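You operate a simulated robot arm through the tools that you are given. There is no shell and no other tool. Be economical: measure what you need, move in short steps, check, and stop when the job is done.

Carry out the task below with a simulated robot arm. There is one attempt and no reset: what you move stays moved.

Task
Move the sliding seat to mark 75 and lock it again.
Fine: free both seat locks first and turn both to LOCK at the end.

The check looks at the end state, three seconds after you hand in, the way a careful person would. Anything else that was tipped, shoved, dropped, spilled or broken makes it a failure.

Robot
A 7-joint arm with a four-finger gripper on a trunk, on a base that drives. Base frame: it is fixed to the floor where the robot stands at the start and does not move with it; the origin is under the middle of the robot, x ahead of it, y to its left, z up; the surface under the hand at the start is at about z = 628. Units: mm, degrees, N and s.
Its first joint turns from -69.0 to 172.0 degrees. Places, roughly: orange seat lock [700, -100, 800]; sliding seat [700, -100, 800]; white seat lock [800, -200, 800]. Payload 3.67 kg.
Tool frame: the origin (TCP) lies between the finger pads and is the grasp point; the fingertips stand 28 mm ahead of it; z points along the fingers, y is the line along which they close. Largest opening 112 mm; the body of the gripper starts 73 mm behind the TCP.
Orientation is told as [roll, pitch, yaw] about the base's x, y, z axes, in that order, counted from this pose: with the fingers straight down and closing along the base's y, the tool's x points along the base's -x, its y along +y and its z along -z.

Tools
- The arm moves only by the tool arm_command. Its argument "series" is a list of rows, each an object (a shift or turn left out is 0, a gripper value left out holds the last) with "xyz": the shift along the tool's x, y, z in units of 400 mm (1.0 is 400 mm), a list of three; "dr": the turn, a rotation vector about the tool's x, y, z in units of 90 degrees (1.0 is 90 degrees), a list of three; "jaw": the closure in counts, from 0 (fully open) to 255 (shut). In form: [{"xyz": [dx, dy, dz], "dr": [ax, ay, az], "jaw": jaw}, ...]. A call has 1 to 20 rows; each row is the pose to reach, as a shift and turn from the pose commanded when the call began, along the tool's axes at that moment. A call with a number of a shift or a turn outside -1 to 1 is refused whole. Rows are played at 5 a second. More than 50 mm and 8.6 degrees between two rows, or a gripper value outside its range, and nothing of the call is played. A pose out of reach is approached as far as the arm can. The call stops where the force on the tool passes 40 N (or 10 N more than at its start, if that is more) or the arm is blocked; 0.2 s more then pass. The fingers move at their own pace and stop on an object; they squeeze with about 31 N. The grip force told is the motor's: it shows also when the fingers shut on nothing. Time passes only in rows, and 0.2 s behind the last, so rows that repeat a pose let the fingers close. It gives the time, the measured TCP pose, the force on the tool (base axes), the opening and the grip force at its end, in the units of the frame above (readings bear some noise), with the torque about the TCP (base axes, N m) and any sound that the robot's microphone picked up.
- Cameras (640 x 400 px; columns grow to the right, rows downward): "scene" is now at [132.8, -34, 1348]; the picture's right is [-0.36, -0.93, -0.00], its down [-0.53, 0.20, -0.83] and it looks along [0.77, -0.29, -0.56] (base axes); focal length 295 px, centre (320, 200). "wrist" rides on the gripper at [60, -18, -104] in the tool frame; the picture's right is [0.29, 0.96, 0.00], its down [-0.80, 0.24, -0.55] and it looks along [-0.53, 0.16, 0.83] (tool axes); focal length 234 px, centre (320, 200). There is no depth. A picture from a camera that has moved, and an enlarged one, comes with that camera's place and axes in the base frame and with its lens.
- get_image(camera): a new picture of that camera. It takes no simulated time.
- raise_lower(by): slides the trunk up (or, below 0, down) by that many mm; the arm and the scene camera ride with it, the base frame stays. It gives what a move gives, with no picture.
- steer(legs): drives the robot by 1 to 6 legs, each [ahead, turn to the left] in mm and degrees, along the robot's own axes; the way and the turn of a leg run together, so that a leg with both is an arc; at most 1500 mm and 180 degrees a leg. The arm and the cameras ride along, it lands a little off, and it stops where it bumps. It gives what a move gives.
- pan_tilt(pan, tilt): turns the head with the scene camera to pan (to the left, within 86 degrees either way) and tilt (down, from -29 to 69), counted from straight ahead of the robot. It gives what a move gives.
- inspect(camera, box): a new picture of the part [left, top, right, bottom] of that camera's present view, enlarged. It takes no simulated time.
- finish_job(): hands the job in; it is judged then, once.

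Work in short steps. Places have to be worked out from the pictures, the camera data and where the tool is seen: move nearer, look again, correct. Check each grasp and each placing, and mend what went wrong. You have 120 turns and 98 pictures in all, those below and enlarged ones among them. Open the gripper and draw the arm clear of the work before you hand the job in, unless the task says otherwise; then end with one line.

The tools are called after "Call:" by a JSON object that holds its "api" and its "payload". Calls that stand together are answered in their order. arm_command: Moves the arm, as the interface text tells. Its arguments: {"type":"object","properties":{"series":{"type":"array","items":{"type":"object","properties":{"xyz":{"type":"array","items":{"type":"number"}},"dr":{"type":"array","items":{"type":"number"}},"jaw":{"type":"number"}}}}},"required":["series"]} The other tools are called the same way: raise_lower (by) slides the trunk up or down; steer (legs) drives the base; pan_tilt (pan, tilt) turns the head that bears the scene camera; get_image (camera) takes a picture; inspect (camera, box) takes an enlarged picture of a part of a camera's view; finish_job () hands the job in.

At the start:

```text
t: 0.0
position: [634.3, -41.8, 1168.9]
ee_rot: [0.0, 0.0, 0.0]
wrist_force: [-0.4, 0.0, 0.2]
torque: [-0.01, 0.0, -0.02]
grip_width: 111.9
finger_force: 0.0
trunk travel left (down, up): [-475.0, 365.0]
robot x, y, heading: [-0.7, 2.9, -0.0]
head pan, tilt: [-20.9, 34.2]
```

scene: 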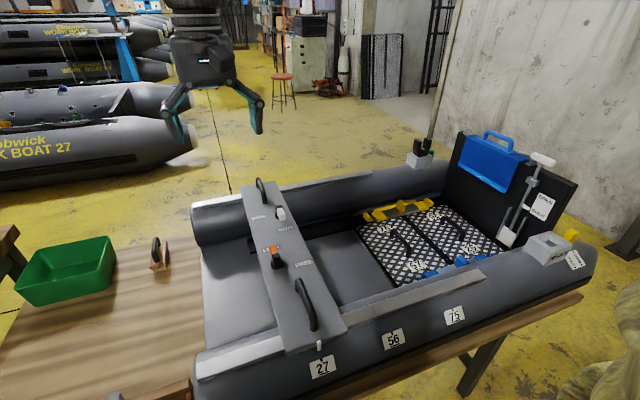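
wrist: 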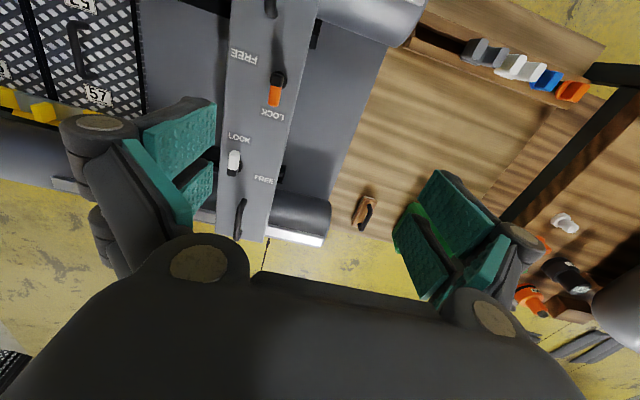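

The seat spans the boat with two locks (orange and white) and a handle at each end. I'll look closer at these.

Call:
{"api": "inspect", "payload": {"camera": "scene", "box": [180, 160, 360, 390]}}

Call:
{"api": "inspect", "payload": {"camera": "wrist", "box": [180, 0, 340, 250]}}

Call:
{"api": "inspect", "payload": {"camera": "scene", "box": [280, 260, 500, 390]}}

```text
1.74 times, centred on (270, 275) of scene
camera zoom: at [132.8, -34.0, 1348.0], right [-0.36, -0.93, 0.0], down [-0.53, 0.2, -0.83], along [0.77, -0.29, -0.56], focal length 513 px, centre (407, 70)
```

zoom: 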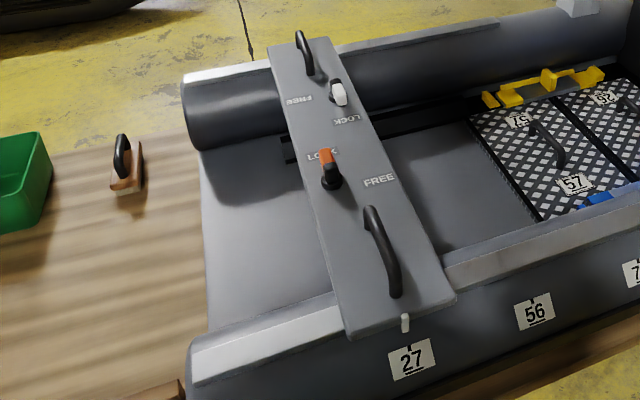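

```text
1.60 times, centred on (260, 125) of wrist
camera zoom: at [575.5, -60.9, 1273.6], right [-0.29, 0.96, 0.0], down [0.8, 0.24, 0.55], along [0.53, 0.16, -0.83], focal length 375 px, centre (416, 320)
```

zoom: 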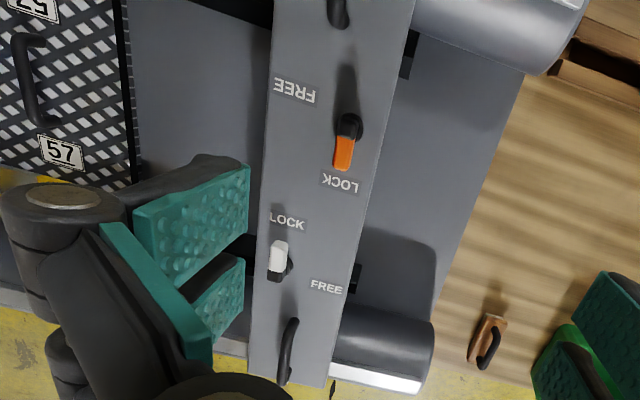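

```text
2.91 times, centred on (390, 325) of scene
camera zoom: at [132.8, -34.0, 1348.0], right [-0.36, -0.93, 0.0], down [-0.53, 0.2, -0.83], along [0.77, -0.29, -0.56], focal length 858 px, centre (116, -164)
```

zoom: 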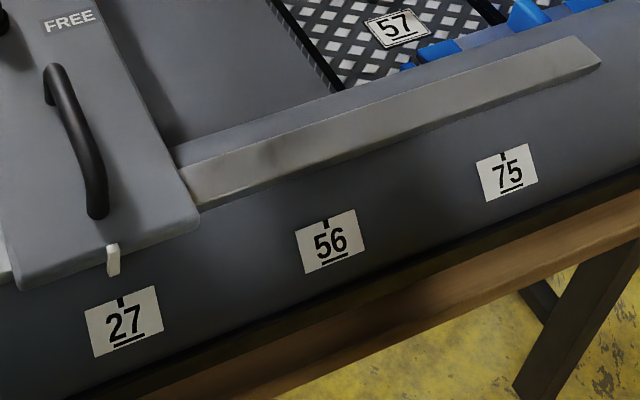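

Triangulating the two views: the orange lock is at about (643,-114,822) and the white one at about (829,-172,821). The seat's long axis runs along x and it slides toward -y, about 325 mm from mark 27 to 75. I'll move the hand lower for a closer look and also view the far tube.

Call:
{"api": "arm_command", "payload": {"series": [{"xyz": [0, -0.05, 0.08]}, {"xyz": [0, -0.1, 0.16]}, {"xyz": [0, -0.15, 0.24]}, {"xyz": [0, -0.2, 0.32]}, {"xyz": [0, -0.22, 0.4]}, {"xyz": [0, -0.22, 0.4]}]}}

Call:
{"api": "get_image", "payload": {"camera": "wrist"}}

Call:
{"api": "inspect", "payload": {"camera": "scene", "box": [340, 120, 600, 300]}}

```text
t: 1.4
position: [637.9, -129.9, 1006.6]
ee_rot: [0.0, 0.0, -0.1]
wrist_force: [0.1, 0.5, -0.6]
torque: [0.02, 0.02, -0.01]
grip_width: 112.3
finger_force: 0.1
trunk travel left (down, up): [-475.0, 365.0]
robot x, y, heading: [-0.8, 2.3, -0.0]
head pan, tilt: [-20.9, 34.2]
```

```text
92 pictures are left
camera wrist: at [579.0, -148.9, 1111.9], right [-0.29, 0.96, 0.0], down [0.8, 0.24, 0.55], along [0.53, 0.16, -0.83], focal length 234 px, centre (320, 200)
```

wrist: 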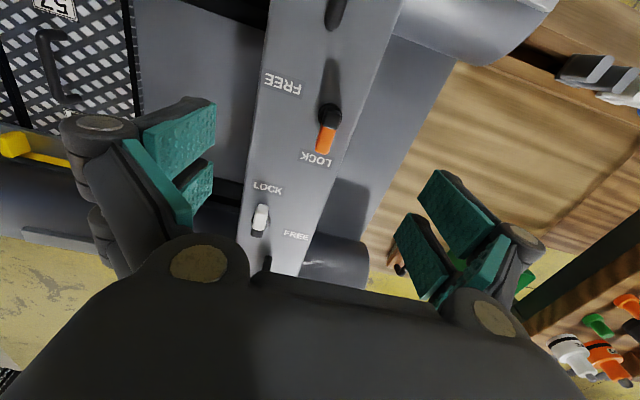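

```text
2.22 times, centred on (470, 210) of scene
camera zoom: at [132.3, -34.0, 1348.1], right [-0.36, -0.93, 0.0], down [-0.52, 0.2, -0.83], along [0.77, -0.3, -0.56], focal length 655 px, centre (-13, 178)
```

zoom: 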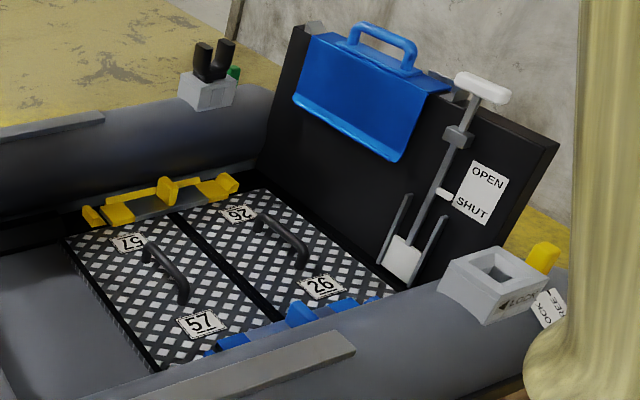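

Let me zoom on the locks in this view.

Call:
{"api": "inspect", "payload": {"camera": "wrist", "box": [240, 60, 360, 170]}}

Call:
{"api": "inspect", "payload": {"camera": "wrist", "box": [220, 170, 330, 270]}}

Call:
{"api": "inspect", "payload": {"camera": "scene", "box": [240, 170, 330, 290]}}

```text
3.64 times, centred on (300, 115) of wrist
camera zoom: at [579.0, -148.9, 1111.9], right [-0.29, 0.96, 0.0], down [0.8, 0.24, 0.55], along [0.53, 0.16, -0.83], focal length 852 px, centre (393, 509)
```

zoom: 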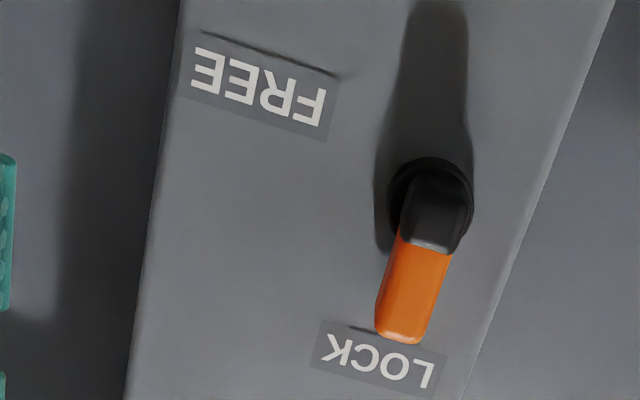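

```text
4.00 times, centred on (275, 220) of wrist
camera zoom: at [579.0, -148.9, 1111.9], right [-0.29, 0.96, 0.0], down [0.8, 0.24, 0.55], along [0.53, 0.16, -0.83], focal length 937 px, centre (500, 120)
```

zoom: 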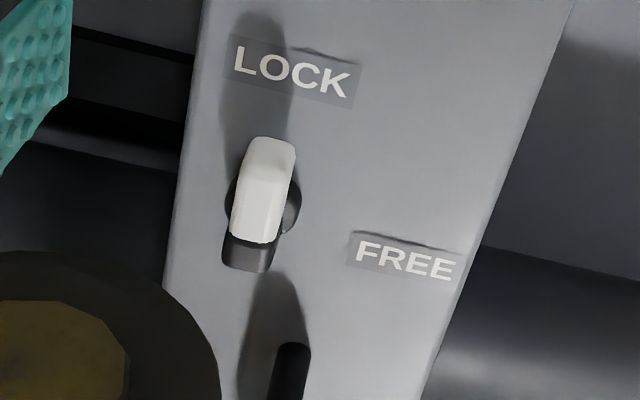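

```text
3.33 times, centred on (285, 230) of scene
camera zoom: at [132.3, -34.0, 1348.1], right [-0.36, -0.93, 0.0], down [-0.52, 0.2, -0.83], along [0.77, -0.3, -0.56], focal length 983 px, centre (437, 100)
```

zoom: 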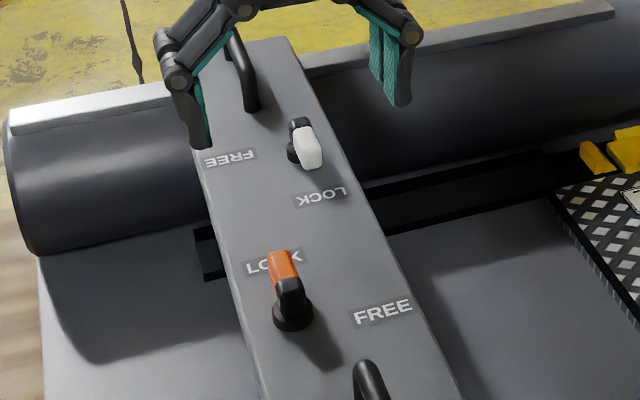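

Both levers stand up at z ≈ 820–836, on discs at about (647,-117) and (855,-174). Orange points to LOCK (+x) with FREE toward -y; white points to LOCK (-x) with FREE toward +y, so both need about 90° clockwise from above. I'll descend over the orange lever.

Call:
{"api": "arm_command", "payload": {"series": [{"xyz": [-0.02, 0.02, 0.09]}, {"xyz": [-0.0425, 0.0325, 0.18]}, {"xyz": [-0.0425, 0.0325, 0.27]}, {"xyz": [-0.0425, 0.0325, 0.35]}, {"xyz": [-0.0425, 0.0325, 0.35]}]}}

Call:
{"api": "get_image", "payload": {"camera": "wrist"}}

Call:
{"api": "inspect", "payload": {"camera": "scene", "box": [200, 170, 360, 290]}}

```text
t: 2.6
position: [651.5, -119.4, 864.4]
ee_rot: [0.0, 0.0, 0.0]
wrist_force: [-0.1, 0.2, -0.5]
torque: [-0.01, -0.04, 0.0]
grip_width: 111.8
finger_force: 0.1
trunk travel left (down, up): [-475.0, 365.0]
robot x, y, heading: [0.9, 0.4, -0.1]
head pan, tilt: [-20.9, 34.2]
```

```text
87 pictures are left
camera wrist: at [592.5, -138.3, 970.0], right [-0.29, 0.96, 0.0], down [0.8, 0.24, 0.55], along [0.53, 0.16, -0.83], focal length 234 px, centre (320, 200)
```

wrist: 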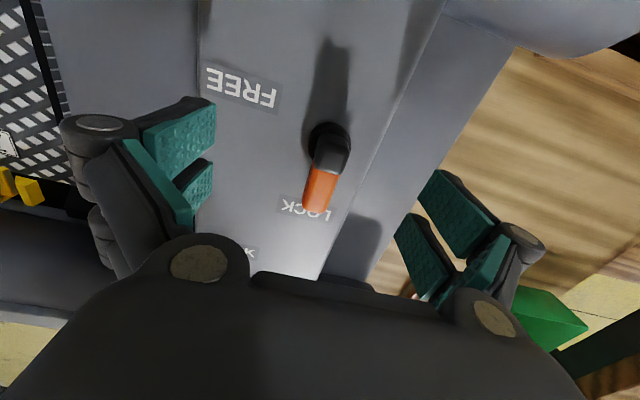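

```text
3.33 times, centred on (280, 230) of scene
camera zoom: at [132.5, -33.9, 1348.1], right [-0.36, -0.93, 0.0], down [-0.53, 0.2, -0.83], along [0.77, -0.3, -0.56], focal length 983 px, centre (453, 100)
```

zoom: 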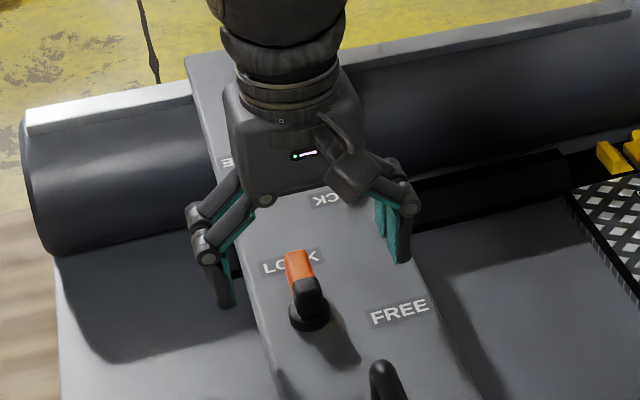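

The lever lies between the fingers: pivot at about (646,-116). I'll lower to z≈838 and close on it.

Call:
{"api": "arm_command", "payload": {"series": [{"xyz": [0.0125, 0.009, 0.03]}, {"xyz": [0.0125, 0.009, 0.062]}, {"xyz": [0.0125, 0.009, 0.062], "jaw": 150}, {"xyz": [0.0125, 0.009, 0.062], "jaw": 200}, {"xyz": [0.0125, 0.009, 0.062], "jaw": 255}, {"xyz": [0.0125, 0.009, 0.062], "jaw": 255}]}}

Call:
{"api": "get_image", "payload": {"camera": "wrist"}}

```text
t: 4.0
position: [646.8, -115.4, 844.4]
ee_rot: [0.0, -0.2, 0.0]
wrist_force: [5.1, -4.2, 17.8]
torque: [-0.14, -0.56, -0.15]
grip_width: 17.7
finger_force: 44.8
trunk travel left (down, up): [-475.0, 365.0]
robot x, y, heading: [3.2, 0.4, 0.0]
head pan, tilt: [-20.9, 34.2]
```

```text
85 pictures are left
camera wrist: at [588.5, -133.2, 949.2], right [-0.29, 0.96, 0.0], down [0.8, 0.24, 0.56], along [0.53, 0.16, -0.83], focal length 234 px, centre (320, 200)
```

wrist: 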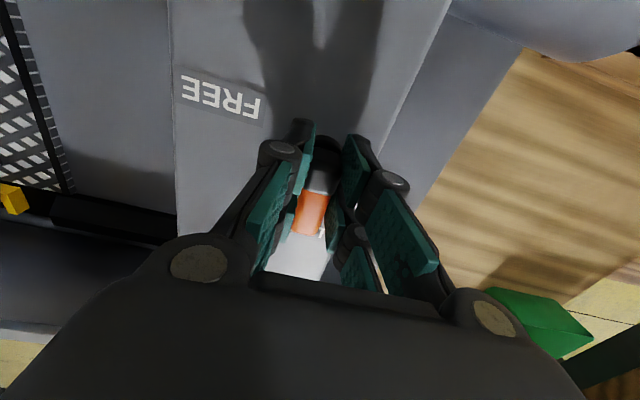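

Gripped at 17.7 mm, with a slight vertical push. I'll ease up a few mm and begin turning clockwise (positive about tool z) to about 30° first.

Call:
{"api": "arm_command", "payload": {"series": [{"xyz": [0, 0, -0.012]}, {"xyz": [0, 0, -0.012], "dr": [0, 0, 0.08]}, {"xyz": [0, 0, -0.012], "dr": [0, 0, 0.16]}, {"xyz": [0, 0, -0.012], "dr": [0, 0, 0.24]}, {"xyz": [0, 0, -0.012], "dr": [0, 0, 0.32]}, {"xyz": [0, 0, -0.012], "dr": [0, 0, 0.32]}]}}

Call:
{"api": "get_image", "payload": {"camera": "wrist"}}

```text
t: 4.8
position: [647.1, -116.2, 844.1]
ee_rot: [-0.1, 0.3, -12.9]
wrist_force: [13.7, -2.2, -28.2]
torque: [-0.27, -1.11, 0.0]
grip_width: 18.2
finger_force: 45.0
trunk travel left (down, up): [-475.0, 365.0]
robot x, y, heading: [0.4, -0.6, 0.1]
head pan, tilt: [-20.9, 34.2]
stopped in row 4: the force on the tool passed its limit at 42 N (the readings are from after the stop); the commanded pose is now the measured one
```

```text
84 pictures are left
camera wrist: at [586.9, -119.4, 950.0], right [-0.06, 1.0, 0.0], down [0.83, 0.05, 0.55], along [0.55, 0.04, -0.84], focal length 234 px, centre (320, 200)
```

wrist: 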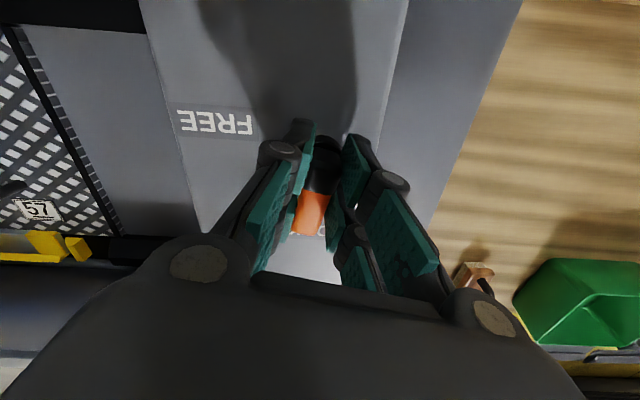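

It turned to about -13° before my lift built up tension; the commanded pose is now relaxed. I'll continue turning without any lift.

Call:
{"api": "arm_command", "payload": {"series": [{"dr": [0, 0, 0.0]}, {"dr": [0, 0, 0.08]}, {"dr": [0, 0, 0.16]}, {"dr": [0, 0, 0.24]}, {"dr": [0, 0, 0.32]}, {"dr": [0, 0, 0.4]}, {"dr": [0, 0, 0.4]}]}}

```text
t: 6.1
position: [647.5, -115.6, 844.7]
ee_rot: [-0.4, 0.2, -44.7]
wrist_force: [13.1, -3.3, -23.6]
torque: [-0.87, -1.03, -0.02]
grip_width: 18.4
finger_force: 45.1
trunk travel left (down, up): [-475.0, 365.0]
robot x, y, heading: [2.0, -4.4, -0.1]
head pan, tilt: [-20.9, 34.2]
stopped in row 6: the force on the tool passed its limit at 41 N (the readings are from after the stop); the commanded pose is now the measured one
```

Turned to -45° smoothly; the tool is being pulled down and +x, so I'll ease it 2 mm down and continue.

Call:
{"api": "arm_command", "payload": {"series": [{"xyz": [0, 0, 0.006]}, {"xyz": [0, 0, 0.006], "dr": [0, 0, 0.08]}, {"xyz": [0, 0, 0.006], "dr": [0, 0, 0.16]}, {"xyz": [0, 0, 0.006], "dr": [0, 0, 0.24]}, {"xyz": [0, 0, 0.006], "dr": [0, 0, 0.32]}, {"xyz": [0, 0, 0.006], "dr": [0, 0, 0.4]}, {"xyz": [0, 0, 0.006], "dr": [0, 0, 0.48]}, {"xyz": [0, 0, 0.006], "dr": [0, 0, 0.48]}]}}

Call:
{"api": "get_image", "payload": {"camera": "wrist"}}

```text
t: 7.2
position: [647.3, -116.5, 846.9]
ee_rot: [0.2, 1.8, -67.1]
wrist_force: [9.9, 1.4, -30.5]
torque: [0.12, -0.27, 0.0]
grip_width: 18.2
finger_force: 45.0
trunk travel left (down, up): [-475.0, 365.0]
robot x, y, heading: [-0.3, 0.4, 0.0]
head pan, tilt: [-20.9, 34.2]
stopped in row 5: the force on the tool passed its limit at 43 N (the readings are from after the stop); the commanded pose is now the measured one
```

```text
83 pictures are left
camera wrist: at [608.8, -71.9, 953.1], right [0.77, 0.64, 0.01], down [0.54, -0.66, 0.53], along [0.35, -0.4, -0.85], focal length 234 px, centre (320, 200)
```

wrist: 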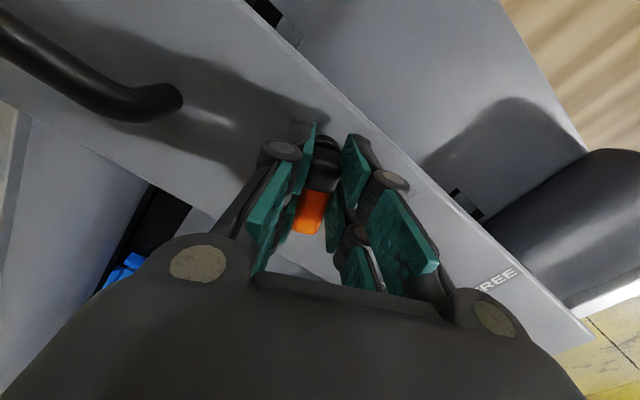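

Lever follows the hand (−67°). The arm creeps upward while turning, so I'll ease it down more and continue.

Call:
{"api": "arm_command", "payload": {"series": [{"xyz": [0, 0, 0.01]}, {"xyz": [0, 0, 0.012], "dr": [0, 0, 0.06]}, {"xyz": [0, 0, 0.012], "dr": [0, 0, 0.12]}, {"xyz": [0, 0, 0.012], "dr": [0, 0, 0.18]}, {"xyz": [0, 0, 0.012], "dr": [0, 0, 0.24]}, {"xyz": [0, 0, 0.012], "dr": [0, 0, 0.27]}, {"xyz": [0, 0, 0.012], "dr": [0, 0, 0.27]}]}}

Call:
{"api": "get_image", "payload": {"camera": "wrist"}}

```text
t: 8.2
position: [646.5, -117.3, 849.7]
ee_rot: [0.2, 4.0, -83.1]
wrist_force: [4.0, 2.9, -23.2]
torque: [1.24, 0.09, -0.02]
grip_width: 18.1
finger_force: 45.3
trunk travel left (down, up): [-475.0, 365.0]
robot x, y, heading: [0.2, 1.0, 0.0]
head pan, tilt: [-20.9, 34.2]
stopped in row 5: the force on the tool passed its limit at 47 N (the readings are from after the stop); the commanded pose is now the measured one
```

```text
82 pictures are left
camera wrist: at [623.2, -68.8, 958.9], right [0.92, 0.4, 0.02], down [0.34, -0.8, 0.5], along [0.22, -0.45, -0.87], focal length 234 px, centre (320, 200)
```

wrist: 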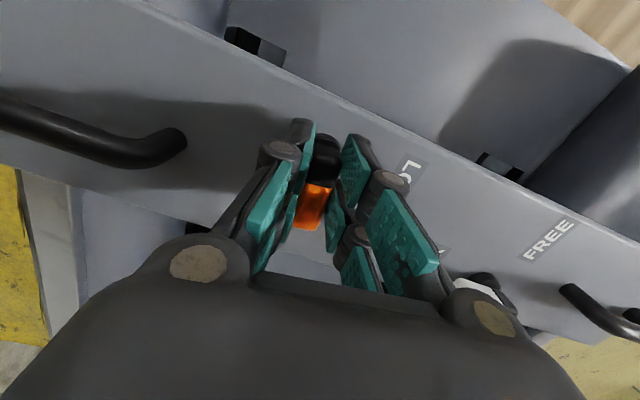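

Now at -83° and the hand is starting to tilt, which suggests a wrist limit. I'll release and rise to see the lever's angle.

Call:
{"api": "arm_command", "payload": {"series": [{"jaw": 150}, {"jaw": 60}, {"jaw": 60}, {"xyz": [0, 0, -0.1]}, {"xyz": [0, 0, -0.2]}, {"xyz": [0, 0, -0.2]}]}}

Call:
{"api": "get_image", "payload": {"camera": "wrist"}}

Call:
{"api": "inspect", "payload": {"camera": "scene", "box": [240, 200, 360, 290]}}

```text
t: 9.6
position: [643.6, -120.8, 930.9]
ee_rot: [0.3, 3.5, -83.0]
wrist_force: [0.8, 0.8, -0.1]
torque: [0.04, 0.01, -0.02]
grip_width: 85.3
finger_force: 0.0
trunk travel left (down, up): [-475.0, 365.0]
robot x, y, heading: [-0.1, -1.0, 0.3]
head pan, tilt: [-20.9, 34.2]
```

```text
81 pictures are left
camera wrist: at [619.2, -71.2, 1039.5], right [0.91, 0.4, 0.02], down [0.34, -0.79, 0.5], along [0.22, -0.45, -0.86], focal length 234 px, centre (320, 200)
```

wrist: 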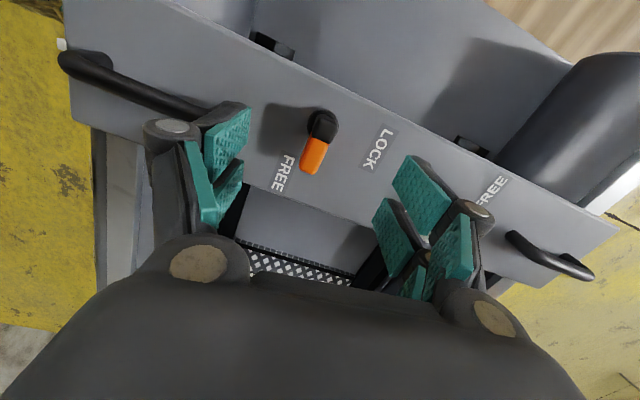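

```text
4.44 times, centred on (300, 245) of scene
camera zoom: at [132.8, -33.9, 1347.9], right [-0.36, -0.93, 0.0], down [-0.53, 0.2, -0.83], along [0.77, -0.29, -0.56], focal length 1310 px, centre (409, 0)
```

zoom: 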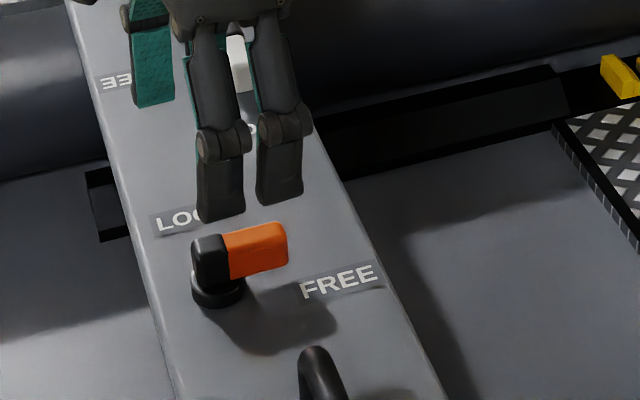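

The orange lever is at about -85°, and FREE lies about 15–20° further. I'll turn the hand back to yaw 0, close it, and nudge the lever the rest of the way with the fingertips.

Call:
{"api": "arm_command", "payload": {"series": [{"dr": [0, 0, -0.08]}, {"dr": [0, 0, -0.16]}, {"dr": [0, 0, -0.24]}, {"dr": [0, 0, -0.32]}, {"dr": [0, 0, -0.4]}, {"dr": [0, 0, -0.48], "jaw": 255}, {"dr": [0, 0, -0.56]}, {"dr": [0, 0, -0.64]}, {"dr": [0, 0, -0.72]}, {"dr": [0, 0, -0.8]}, {"dr": [0, 0, -0.88]}, {"dr": [0, 0, -0.92]}, {"dr": [0, 0, -0.92]}]}}

```text
t: 12.4
position: [645.4, -123.5, 930.2]
ee_rot: [3.6, 0.1, -0.1]
wrist_force: [0.0, 0.2, 0.2]
torque: [-0.02, -0.02, 0.01]
grip_width: 0.0
finger_force: 30.8
trunk travel left (down, up): [-475.0, 365.0]
robot x, y, heading: [1.4, -0.1, 0.0]
head pan, tilt: [-20.9, 34.2]
```

Correcting the small roll and moving to the +x side of the lever tip at a safe height.

Call:
{"api": "arm_command", "payload": {"series": [{"dr": [0.04, 0, 0]}, {"xyz": [-0.06, -0.03, 0], "dr": [0.04, 0, 0]}, {"xyz": [-0.1125, -0.0625, 0], "dr": [0.04, 0, 0]}, {"xyz": [-0.1125, -0.0625, 0], "dr": [0.04, 0, 0]}]}}

Call:
{"api": "get_image", "payload": {"camera": "wrist"}}

```text
t: 13.4
position: [691.8, -149.7, 928.3]
ee_rot: [0.0, 0.2, -0.1]
wrist_force: [0.0, 0.1, 0.7]
torque: [-0.03, 0.0, 0.0]
grip_width: 0.2
finger_force: 31.0
trunk travel left (down, up): [-475.0, 365.0]
robot x, y, heading: [-2.7, 0.8, -0.1]
head pan, tilt: [-20.9, 34.2]
```

```text
79 pictures are left
camera wrist: at [633.1, -168.1, 1033.8], right [-0.29, 0.96, 0.0], down [0.8, 0.24, 0.55], along [0.53, 0.16, -0.83], focal length 234 px, centre (320, 200)
```

wrist: 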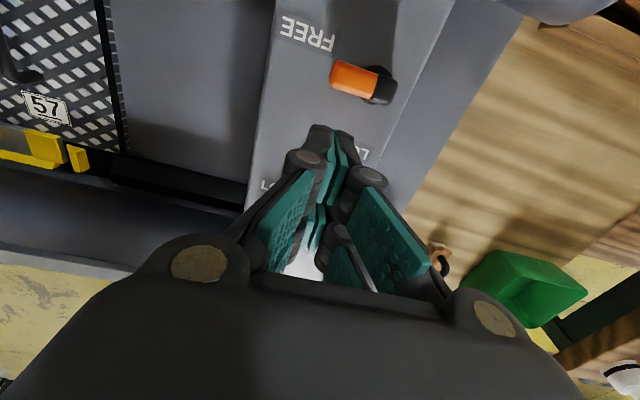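

Lever tip is at (647,-152). I'll descend beside it to z≈846, then push toward -x to about x=656.

Call:
{"api": "arm_command", "payload": {"series": [{"xyz": [0, 0.008, 0.1]}, {"xyz": [0, 0.008, 0.19]}, {"xyz": [0, 0.008, 0.205]}, {"xyz": [0.03, 0.008, 0.205]}, {"xyz": [0.05, 0.008, 0.205]}, {"xyz": [0.065, 0.008, 0.205]}, {"xyz": [0.08, 0.008, 0.205]}, {"xyz": [0.09, 0.008, 0.205]}, {"xyz": [0.09, 0.008, 0.205]}]}}

Call:
{"api": "get_image", "payload": {"camera": "wrist"}}

Call:
{"api": "inspect", "payload": {"camera": "scene", "box": [240, 200, 360, 290]}}

```text
t: 14.7
position: [679.7, -145.6, 850.9]
ee_rot: [0.2, -0.9, -0.2]
wrist_force: [18.4, -1.6, 0.8]
torque: [0.24, -0.22, 0.01]
grip_width: 5.9
finger_force: 35.3
trunk travel left (down, up): [-475.0, 365.0]
robot x, y, heading: [1.8, -0.5, 0.1]
head pan, tilt: [-20.9, 34.2]
stopped in row 6: the force on the tool passed its limit at 50 N (the readings are from after the stop); the commanded pose is now the measured one
```

```text
78 pictures are left
camera wrist: at [619.2, -164.0, 955.0], right [-0.29, 0.96, 0.0], down [0.79, 0.24, 0.57], along [0.54, 0.16, -0.82], focal length 234 px, centre (320, 200)
```

wrist: 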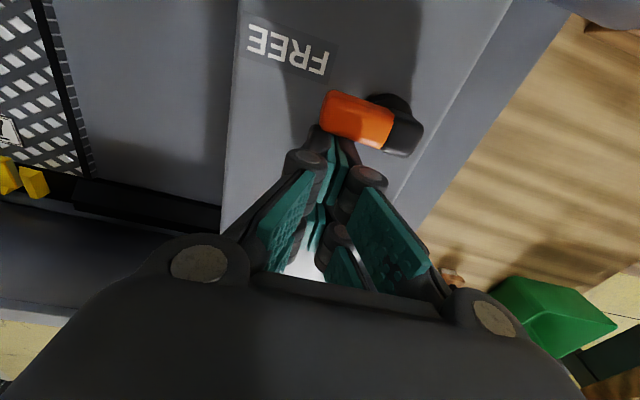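

```text
4.44 times, centred on (300, 245) of scene
camera zoom: at [134.1, -34.0, 1347.8], right [-0.36, -0.93, 0.0], down [-0.53, 0.2, -0.83], along [0.77, -0.29, -0.56], focal length 1310 px, centre (409, 0)
```

zoom: 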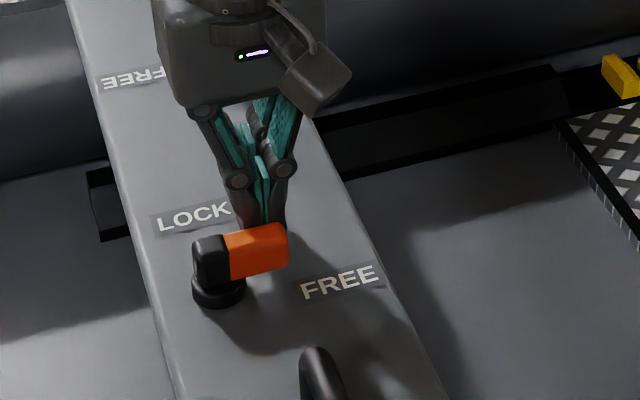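

Contact came with a spike and the lever barely moved, so it may be at its stop or the hit was too fast. I'll push slowly in 1.5 mm steps to tell which.

Call:
{"api": "arm_command", "payload": {"series": [{"xyz": [0.003, 0, 0]}, {"xyz": [0.006, 0, 0]}, {"xyz": [0.009, 0, 0]}, {"xyz": [0.012, 0, 0]}, {"xyz": [0.015, 0, 0]}, {"xyz": [0.018, 0, 0]}, {"xyz": [0.021, 0, 0]}, {"xyz": [0.024, 0, 0]}, {"xyz": [0.027, 0, 0]}]}}

Call:
{"api": "get_image", "payload": {"camera": "wrist"}}

```text
t: 15.3
position: [679.4, -146.0, 852.4]
ee_rot: [0.1, -1.2, -0.1]
wrist_force: [11.2, -1.2, 1.4]
torque: [0.11, -0.09, -0.02]
grip_width: 5.8
finger_force: 35.6
trunk travel left (down, up): [-475.0, 365.0]
robot x, y, heading: [-1.4, -1.6, -0.1]
head pan, tilt: [-20.9, 34.2]
stopped in row 3: the force on the tool passed its limit at 42 N (the readings are from after the stop); the commanded pose is now the measured one
```

```text
76 pictures are left
camera wrist: at [618.7, -163.9, 956.2], right [-0.29, 0.96, 0.0], down [0.79, 0.24, 0.57], along [0.55, 0.16, -0.82], focal length 234 px, centre (320, 200)
```

wrist: 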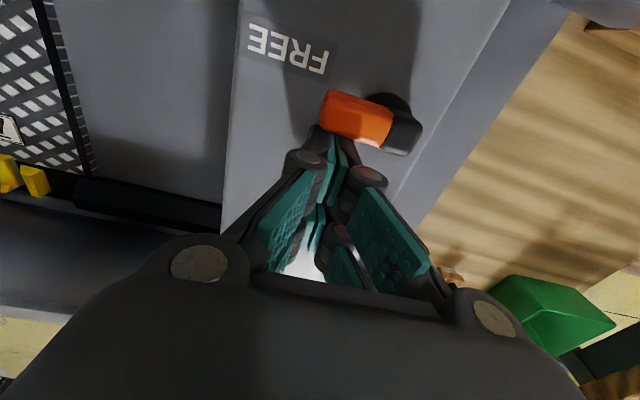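

The lever won't go further: 42 N and no motion, so it's at its FREE end stop. Now I'll lift, open, and go over the white lock.

Call:
{"api": "arm_command", "payload": {"series": [{"xyz": [-0.03, 0, 0]}, {"xyz": [-0.03, 0, -0.1]}, {"xyz": [-0.03, 0, -0.2]}, {"xyz": [-0.13, -0.02, -0.22], "jaw": 60}, {"xyz": [-0.23, -0.04, -0.22]}, {"xyz": [-0.33, -0.06, -0.22]}, {"xyz": [-0.4, -0.07, -0.22], "dr": [0, 0.013, 0]}, {"xyz": [-0.4, -0.07, -0.22], "dr": [0, 0.013, 0]}]}}

Call:
{"api": "get_image", "payload": {"camera": "wrist"}}

Call:
{"api": "inspect", "payload": {"camera": "scene", "box": [230, 160, 360, 290]}}

```text
t: 17.1
position: [836.1, -173.9, 945.1]
ee_rot: [0.1, 0.2, 0.0]
wrist_force: [-0.1, -0.5, -0.3]
torque: [-0.01, -0.02, 0.04]
grip_width: 85.3
finger_force: 0.1
trunk travel left (down, up): [-475.0, 365.0]
robot x, y, heading: [0.5, 1.8, -0.1]
head pan, tilt: [-20.9, 34.2]
```

```text
75 pictures are left
camera wrist: at [777.3, -191.6, 1050.7], right [-0.29, 0.96, 0.0], down [0.8, 0.24, 0.55], along [0.53, 0.16, -0.83], focal length 234 px, centre (320, 200)
```

wrist: 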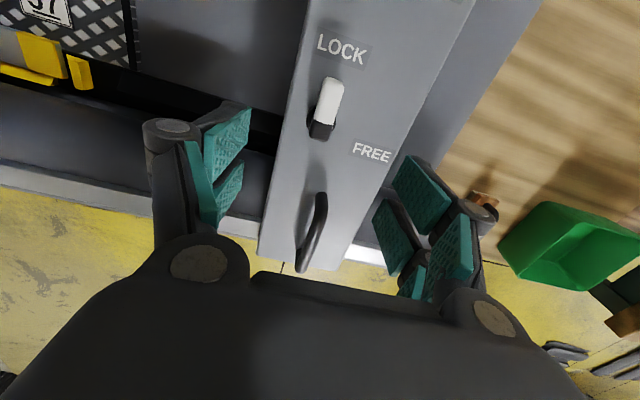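

```text
3.08 times, centred on (295, 225) of scene
camera zoom: at [133.0, -33.9, 1348.0], right [-0.36, -0.93, 0.0], down [-0.53, 0.2, -0.83], along [0.77, -0.29, -0.56], focal length 907 px, centre (397, 123)
```

zoom: 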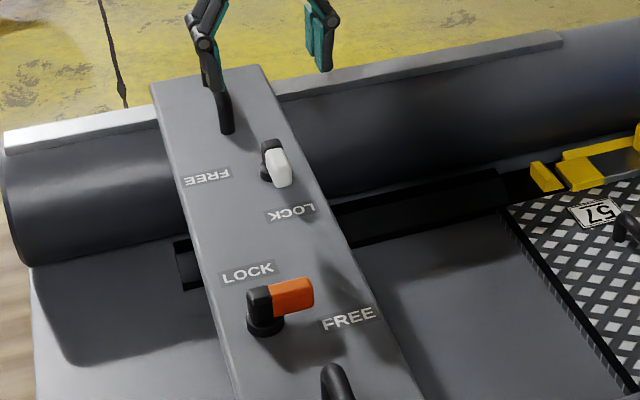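

White lever spans x≈801–848, pivot about (838,-173), right below the hand. I'll descend to z≈846 and close.

Call:
{"api": "arm_command", "payload": {"series": [{"xyz": [-0.003, 0.002, 0.1]}, {"xyz": [-0.003, 0.002, 0.2]}, {"xyz": [-0.003, 0.002, 0.245]}, {"xyz": [-0.003, 0.002, 0.245], "jaw": 150}, {"xyz": [-0.003, 0.002, 0.245], "jaw": 200}, {"xyz": [-0.003, 0.002, 0.245], "jaw": 255}, {"xyz": [-0.003, 0.002, 0.245], "jaw": 255}]}}

Call:
{"api": "get_image", "payload": {"camera": "wrist"}}

```text
t: 18.7
position: [839.7, -172.4, 844.7]
ee_rot: [0.1, 0.2, 0.0]
wrist_force: [-1.5, 10.6, -4.7]
torque: [0.34, -0.38, -0.19]
grip_width: 18.0
finger_force: 45.0
trunk travel left (down, up): [-475.0, 365.0]
robot x, y, heading: [0.5, 3.2, 0.2]
head pan, tilt: [-20.9, 34.2]
```

```text
73 pictures are left
camera wrist: at [779.8, -190.2, 951.0], right [-0.29, 0.96, 0.0], down [0.8, 0.24, 0.55], along [0.53, 0.16, -0.83], focal length 234 px, centre (320, 200)
```

wrist: 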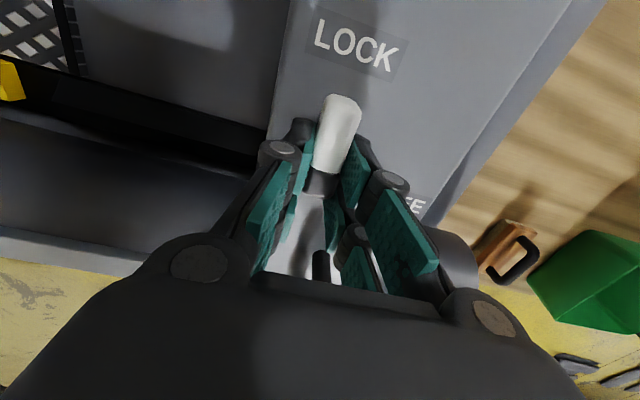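

Firm grip at 18 mm. Turning clockwise in gentler steps.

Call:
{"api": "arm_command", "payload": {"series": [{"dr": [0, 0, 0.06]}, {"dr": [0, 0, 0.12]}, {"dr": [0, 0, 0.18]}, {"dr": [0, 0, 0.24]}, {"dr": [0, 0, 0.3]}, {"dr": [0, 0, 0.36]}, {"dr": [0, 0, 0.42]}, {"dr": [0, 0, 0.48]}, {"dr": [0, 0, 0.54]}, {"dr": [0, 0, 0.6]}, {"dr": [0, 0, 0.66]}, {"dr": [0, 0, 0.72]}, {"dr": [0, 0, 0.78]}]}}

```text
t: 21.5
position: [836.8, -174.0, 846.3]
ee_rot: [-0.1, 0.1, -70.5]
wrist_force: [12.2, -0.9, 16.4]
torque: [-1.24, -0.7, -0.02]
grip_width: 18.2
finger_force: 45.1
trunk travel left (down, up): [-475.0, 365.0]
robot x, y, heading: [-1.5, 4.4, 0.2]
head pan, tilt: [-20.9, 34.2]
```

Reached -70° without trouble. I'll continue to the stop.

Call:
{"api": "arm_command", "payload": {"series": [{"dr": [0, 0, 0.05]}, {"dr": [0, 0, 0.1]}, {"dr": [0, 0, 0.15]}, {"dr": [0, 0, 0.2]}, {"dr": [0, 0, 0.25]}, {"dr": [0, 0, 0.3]}, {"dr": [0, 0, 0.3]}]}}

Call:
{"api": "get_image", "payload": {"camera": "wrist"}}

```text
t: 23.1
position: [834.4, -172.4, 846.1]
ee_rot: [-0.2, 0.1, -97.4]
wrist_force: [-2.7, -0.9, 15.2]
torque: [-0.25, 0.07, 1.88]
grip_width: 21.0
finger_force: 45.0
trunk travel left (down, up): [-475.0, 365.0]
robot x, y, heading: [-0.4, 0.8, 0.1]
head pan, tilt: [-20.9, 34.2]
```

```text
72 pictures are left
camera wrist: at [826.3, -112.0, 950.7], right [0.99, 0.16, 0.0], down [0.14, -0.82, 0.55], along [0.09, -0.55, -0.83], focal length 234 px, centre (320, 200)
```

wrist: 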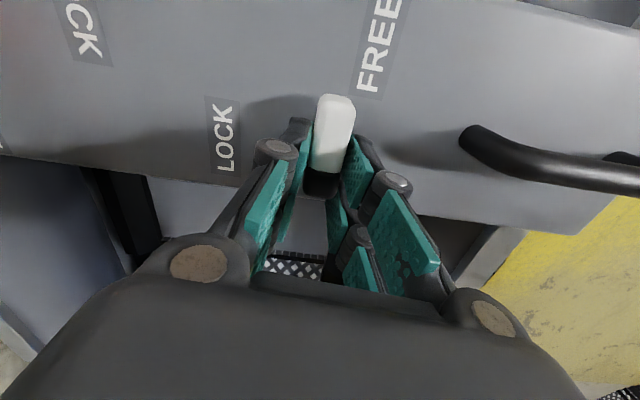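

A resisting torque of 1.9 N·m and a widening grip show the white lever is at its stop too. I'll release, lift, and look.

Call:
{"api": "arm_command", "payload": {"series": [{"jaw": 150}, {"jaw": 60}, {"jaw": 60}, {"xyz": [0, 0, -0.1]}, {"xyz": [0, 0, -0.2], "dr": [0, 0, -0.08]}, {"xyz": [0, 0, -0.28], "dr": [0, 0, -0.16]}, {"xyz": [0, 0, -0.28], "dr": [0, 0, -0.24]}, {"xyz": [0, 0, -0.28], "dr": [0, 0, -0.32]}, {"xyz": [0, 0, -0.28], "dr": [0, 0, -0.4]}, {"xyz": [0, 0, -0.28], "dr": [0, 0, -0.48]}, {"xyz": [0, 0, -0.28], "dr": [0, 0, -0.56]}, {"xyz": [0, 0, -0.28], "dr": [0, 0, -0.64]}, {"xyz": [0, 0, -0.28], "dr": [0, 0, -0.72]}, {"xyz": [0, 0, -0.28], "dr": [0, 0, -0.8]}, {"xyz": [0, 0, -0.28], "dr": [0, 0, -0.88]}, {"xyz": [0, 0, -0.28], "dr": [0, 0, -0.96]}, {"xyz": [0, 0, -0.28], "dr": [0, 0, -1.0]}]}}

Call:
{"api": "get_image", "payload": {"camera": "wrist"}}

Call:
{"api": "inspect", "payload": {"camera": "scene", "box": [230, 170, 360, 360]}}

```text
t: 26.7
position: [837.6, -173.3, 956.7]
ee_rot: [0.1, 0.2, -7.2]
wrist_force: [0.7, -0.8, -0.1]
torque: [-0.02, -0.01, 0.0]
grip_width: 85.9
finger_force: 0.1
trunk travel left (down, up): [-475.0, 365.0]
robot x, y, heading: [0.4, -1.9, 0.4]
head pan, tilt: [-20.9, 34.2]
```

```text
71 pictures are left
camera wrist: at [776.6, -183.4, 1062.1], right [-0.16, 0.99, 0.0], down [0.82, 0.14, 0.55], along [0.54, 0.09, -0.83], focal length 234 px, centre (320, 200)
```

wrist: 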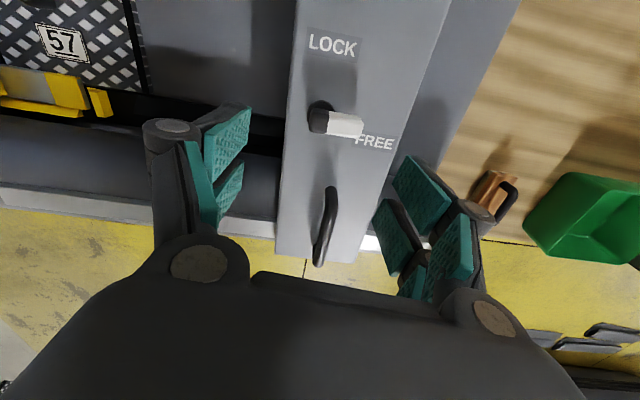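

```text
2.11 times, centred on (295, 265) of scene
camera zoom: at [133.4, -33.9, 1348.0], right [-0.36, -0.93, 0.0], down [-0.53, 0.2, -0.83], along [0.77, -0.29, -0.56], focal length 621 px, centre (373, 63)
```

zoom: 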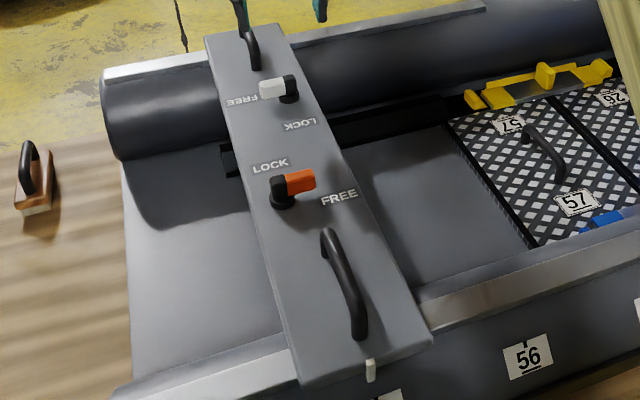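

Both levers are in FREE. Next I'll go over the near handle, at roughly (490,-140), and look.

Call:
{"api": "arm_command", "payload": {"series": [{"xyz": [0.11, -0.003, 0], "dr": [0, 0, -0.08]}, {"xyz": [0.22, -0.006, 0], "dr": [0, 0, -0.08]}, {"xyz": [0.33, -0.009, 0], "dr": [0, 0, -0.08]}, {"xyz": [0.44, -0.012, 0], "dr": [0, 0, -0.08]}, {"xyz": [0.55, -0.016, 0], "dr": [0, 0, -0.08]}, {"xyz": [0.66, -0.02, 0], "dr": [0, 0, -0.08]}, {"xyz": [0.77, -0.024, 0], "dr": [0, 0, -0.08]}, {"xyz": [0.87, -0.027, 0], "dr": [0, 0, -0.08]}, {"xyz": [0.87, -0.027, 0], "dr": [0, 0, -0.08]}]}}

Call:
{"api": "get_image", "payload": {"camera": "wrist"}}

Call:
{"api": "get_image", "payload": {"camera": "scene"}}

```text
t: 28.7
position: [492.0, -134.4, 960.4]
ee_rot: [-0.2, 0.1, 0.0]
wrist_force: [0.3, 1.0, 0.1]
torque: [-0.09, 0.01, -0.01]
grip_width: 85.6
finger_force: 0.2
trunk travel left (down, up): [-475.0, 365.0]
robot x, y, heading: [2.3, 2.1, 0.1]
head pan, tilt: [-20.9, 34.2]
```

```text
69 pictures are left
camera wrist: at [433.4, -151.6, 1066.2], right [-0.29, 0.96, 0.0], down [0.8, 0.24, 0.55], along [0.53, 0.16, -0.83], focal length 234 px, centre (320, 200)
```

wrist: 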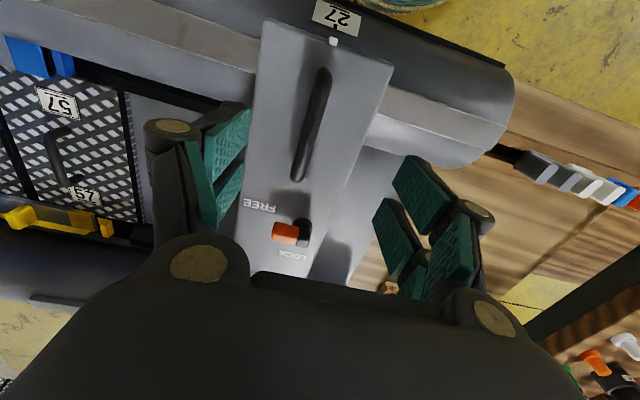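

```text
68 pictures are left
camera scene: at [133.2, -29.0, 1348.1], right [-0.36, -0.93, 0.0], down [-0.53, 0.2, -0.83], along [0.77, -0.3, -0.56], focal length 295 px, centre (320, 200)
```

scene: 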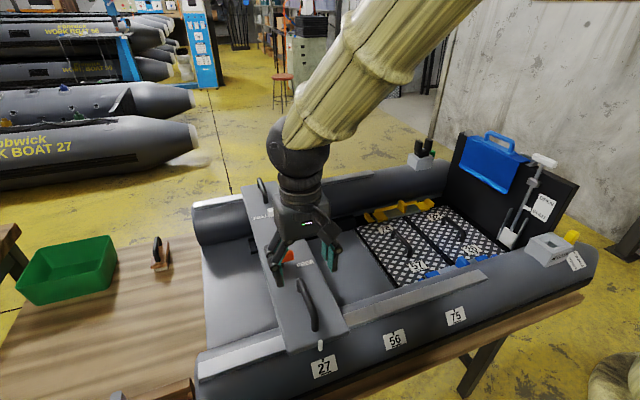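

Handle centre is at about (498,-139), top z≈832. I'll descend to TCP z≈840 and grip it.

Call:
{"api": "arm_command", "payload": {"series": [{"xyz": [-0.01, -0.01, 0.1]}, {"xyz": [-0.01, -0.01, 0.2]}, {"xyz": [-0.01, -0.01, 0.27]}, {"xyz": [-0.01, -0.01, 0.3]}, {"xyz": [-0.01, -0.01, 0.3], "jaw": 150}, {"xyz": [-0.01, -0.01, 0.3], "jaw": 200}, {"xyz": [-0.01, -0.01, 0.3], "jaw": 255}, {"xyz": [-0.01, -0.01, 0.3], "jaw": 255}]}}

Call:
{"api": "get_image", "payload": {"camera": "wrist"}}

Call:
{"api": "inspect", "payload": {"camera": "scene", "box": [220, 220, 480, 390]}}

```text
t: 30.5
position: [495.1, -139.7, 836.9]
ee_rot: [0.1, 0.2, -0.2]
wrist_force: [-1.0, -1.5, -3.2]
torque: [-0.03, -0.31, -0.51]
grip_width: 14.5
finger_force: 44.8
trunk travel left (down, up): [-475.0, 365.0]
robot x, y, heading: [0.2, -1.6, 0.1]
head pan, tilt: [-20.9, 34.2]
```

```text
67 pictures are left
camera wrist: at [435.2, -159.0, 943.0], right [-0.29, 0.96, 0.0], down [0.8, 0.24, 0.55], along [0.53, 0.16, -0.83], focal length 234 px, centre (320, 200)
```

wrist: 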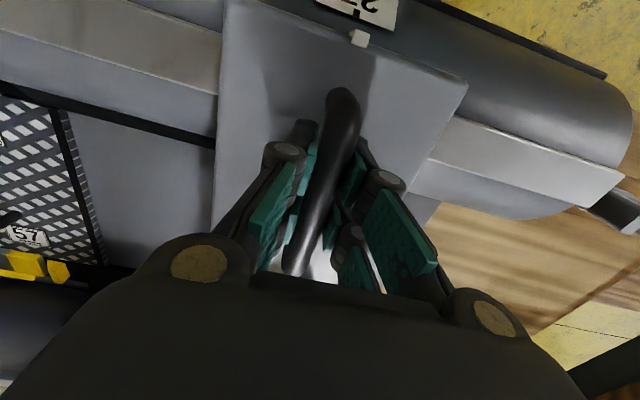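

```text
2.35 times, centred on (350, 305) of scene
camera zoom: at [133.4, -34.1, 1347.9], right [-0.36, -0.93, 0.0], down [-0.53, 0.2, -0.83], along [0.77, -0.29, -0.56], focal length 694 px, centre (249, -47)
```

zoom: 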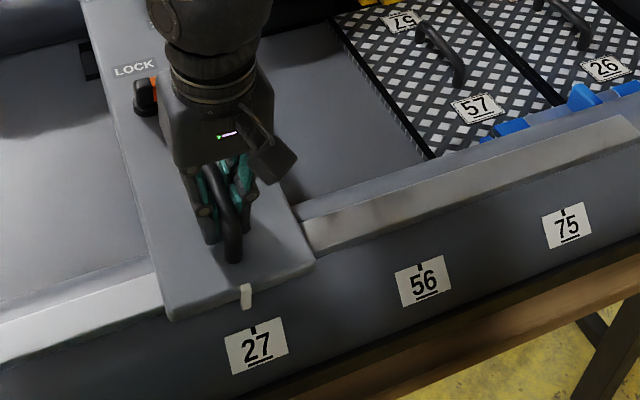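

Handle gripped (14.5 mm). I'll try a slow 40 mm drag toward -y.

Call:
{"api": "arm_command", "payload": {"series": [{"xyz": [0, -0.01, 0]}, {"xyz": [0, -0.025, 0]}, {"xyz": [0, -0.04, 0]}, {"xyz": [0, -0.06, 0]}, {"xyz": [0, -0.08, 0]}, {"xyz": [0, -0.1, 0]}, {"xyz": [0, -0.1, 0]}]}}

Call:
{"api": "inspect", "payload": {"camera": "scene", "box": [220, 160, 480, 390]}}

```text
t: 32.1
position: [494.7, -184.4, 838.1]
ee_rot: [0.1, 0.2, -0.2]
wrist_force: [-6.9, -0.1, -4.5]
torque: [-0.07, -0.78, -0.4]
grip_width: 14.4
finger_force: 44.5
trunk travel left (down, up): [-475.0, 365.0]
robot x, y, heading: [0.1, 2.7, -0.1]
head pan, tilt: [-20.9, 34.2]
```

```text
1.74 times, centred on (350, 275) of scene
camera zoom: at [132.9, -34.1, 1347.9], right [-0.36, -0.93, 0.0], down [-0.53, 0.2, -0.83], along [0.77, -0.29, -0.56], focal length 513 px, centre (268, 70)
```

zoom: 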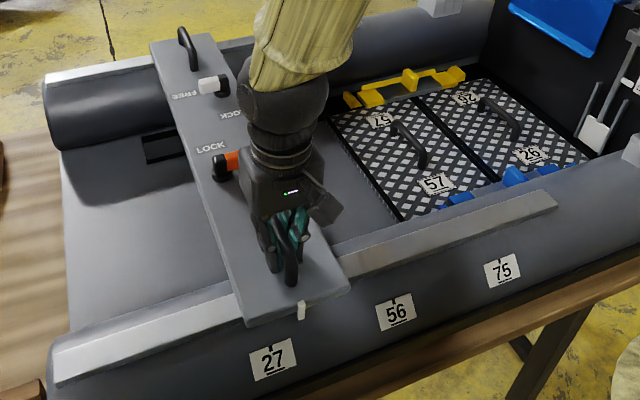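

The seat slides freely with almost no force. Continuing another 220 mm in smooth steps.

Call:
{"api": "arm_command", "payload": {"series": [{"xyz": [0, -0.02, 0]}, {"xyz": [0, -0.05, 0]}, {"xyz": [0, -0.085, 0]}, {"xyz": [0, -0.12, 0]}, {"xyz": [0, -0.155, 0]}, {"xyz": [0, -0.19, 0]}, {"xyz": [0, -0.225, 0]}, {"xyz": [0, -0.26, 0]}, {"xyz": [0, -0.295, 0]}, {"xyz": [0, -0.33, 0]}, {"xyz": [0, -0.365, 0]}, {"xyz": [0, -0.4, 0]}, {"xyz": [0, -0.435, 0]}, {"xyz": [0, -0.47, 0]}, {"xyz": [0, -0.5, 0]}, {"xyz": [0, -0.53, 0]}, {"xyz": [0, -0.55, 0]}, {"xyz": [0, -0.55, 0]}]}}

Call:
{"api": "get_image", "payload": {"camera": "scene"}}

Call:
{"api": "inspect", "payload": {"camera": "scene", "box": [380, 240, 540, 360]}}

```text
t: 35.9
position: [493.0, -402.7, 837.5]
ee_rot: [0.1, 0.1, -0.2]
wrist_force: [-36.9, -0.3, -6.2]
torque: [-0.06, 0.2, -0.32]
grip_width: 14.7
finger_force: 44.8
trunk travel left (down, up): [-475.0, 365.0]
robot x, y, heading: [-3.4, 0.6, 0.0]
head pan, tilt: [-20.9, 34.2]
```

```text
64 pictures are left
camera scene: at [130.8, -34.5, 1348.2], right [-0.36, -0.93, 0.0], down [-0.52, 0.2, -0.83], along [0.77, -0.29, -0.56], focal length 295 px, centre (320, 200)
```

scene: 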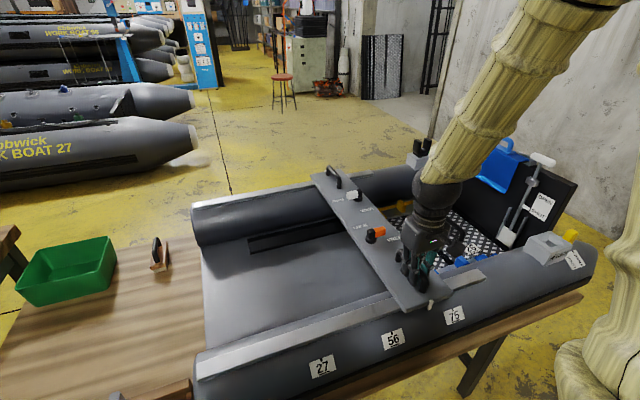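

```text
3.33 times, centred on (460, 300) of scene
camera zoom: at [130.8, -34.5, 1348.2], right [-0.36, -0.93, 0.0], down [-0.52, 0.2, -0.83], along [0.77, -0.29, -0.56], focal length 983 px, centre (-147, -133)
```

zoom: 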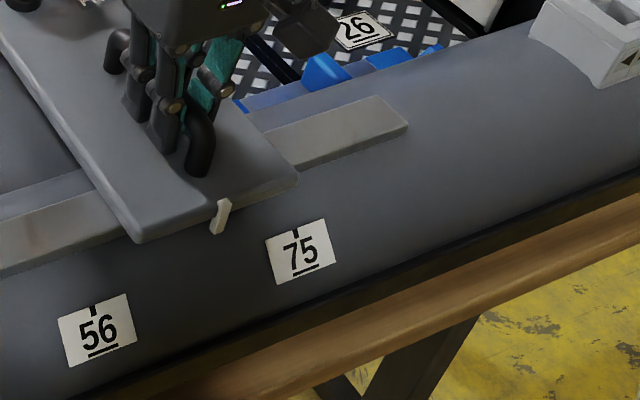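

Nearly there. The side force of 37 N in x is strain from arm drift, so I'll relieve x by 3 mm and advance about 45 mm, then look.

Call:
{"api": "arm_command", "payload": {"series": [{"xyz": [0.004, -0.005, 0]}, {"xyz": [0.008, -0.02, 0]}, {"xyz": [0.01, -0.04, 0]}, {"xyz": [0.01, -0.06, 0]}, {"xyz": [0.01, -0.08, 0]}, {"xyz": [0.01, -0.1, 0]}, {"xyz": [0.01, -0.11, 0]}, {"xyz": [0.01, -0.11, 0]}]}}

Call:
{"api": "inspect", "payload": {"camera": "scene", "box": [400, 260, 520, 350]}}

Call:
{"api": "get_image", "payload": {"camera": "wrist"}}

```text
t: 37.7
position: [492.4, -445.7, 837.6]
ee_rot: [0.1, 0.0, -0.1]
wrist_force: [20.7, 1.3, -6.6]
torque: [0.02, -0.97, -0.79]
grip_width: 14.6
finger_force: 45.3
trunk travel left (down, up): [-475.0, 365.0]
robot x, y, heading: [0.1, 2.8, 0.2]
head pan, tilt: [-20.9, 34.2]
```

```text
4.44 times, centred on (460, 305) of scene
camera zoom: at [135.3, -34.4, 1347.9], right [-0.36, -0.93, 0.0], down [-0.53, 0.2, -0.83], along [0.77, -0.29, -0.56], focal length 1310 px, centre (-302, -267)
```

zoom: 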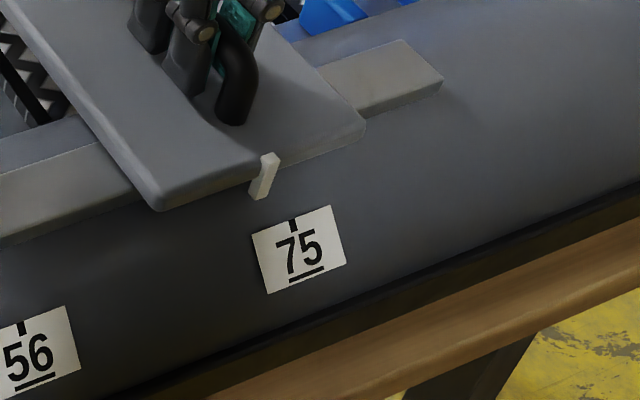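

```text
61 pictures are left
camera wrist: at [433.7, -464.9, 943.0], right [-0.29, 0.96, 0.0], down [0.8, 0.24, 0.55], along [0.53, 0.16, -0.83], focal length 234 px, centre (320, 200)
```

wrist: 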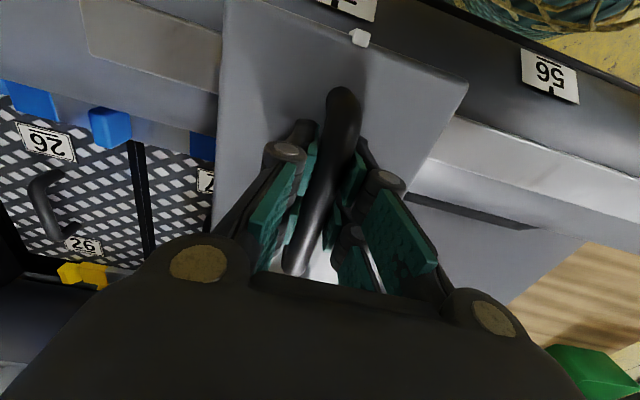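

Call:
{"api": "inspect", "payload": {"camera": "wrist", "box": [310, 0, 410, 62]}}

```text
6.40 times, centred on (360, 31) of wrist
camera zoom: at [433.7, -464.9, 943.0], right [-0.29, 0.96, 0.0], down [0.8, 0.24, 0.55], along [0.53, 0.16, -0.83], focal length 1499 px, centre (64, 1282)
```

zoom: 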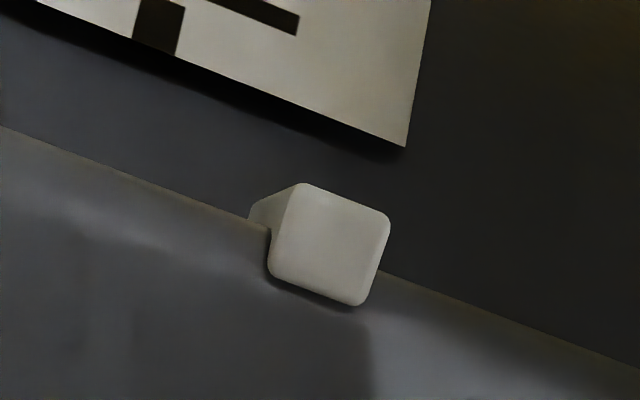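

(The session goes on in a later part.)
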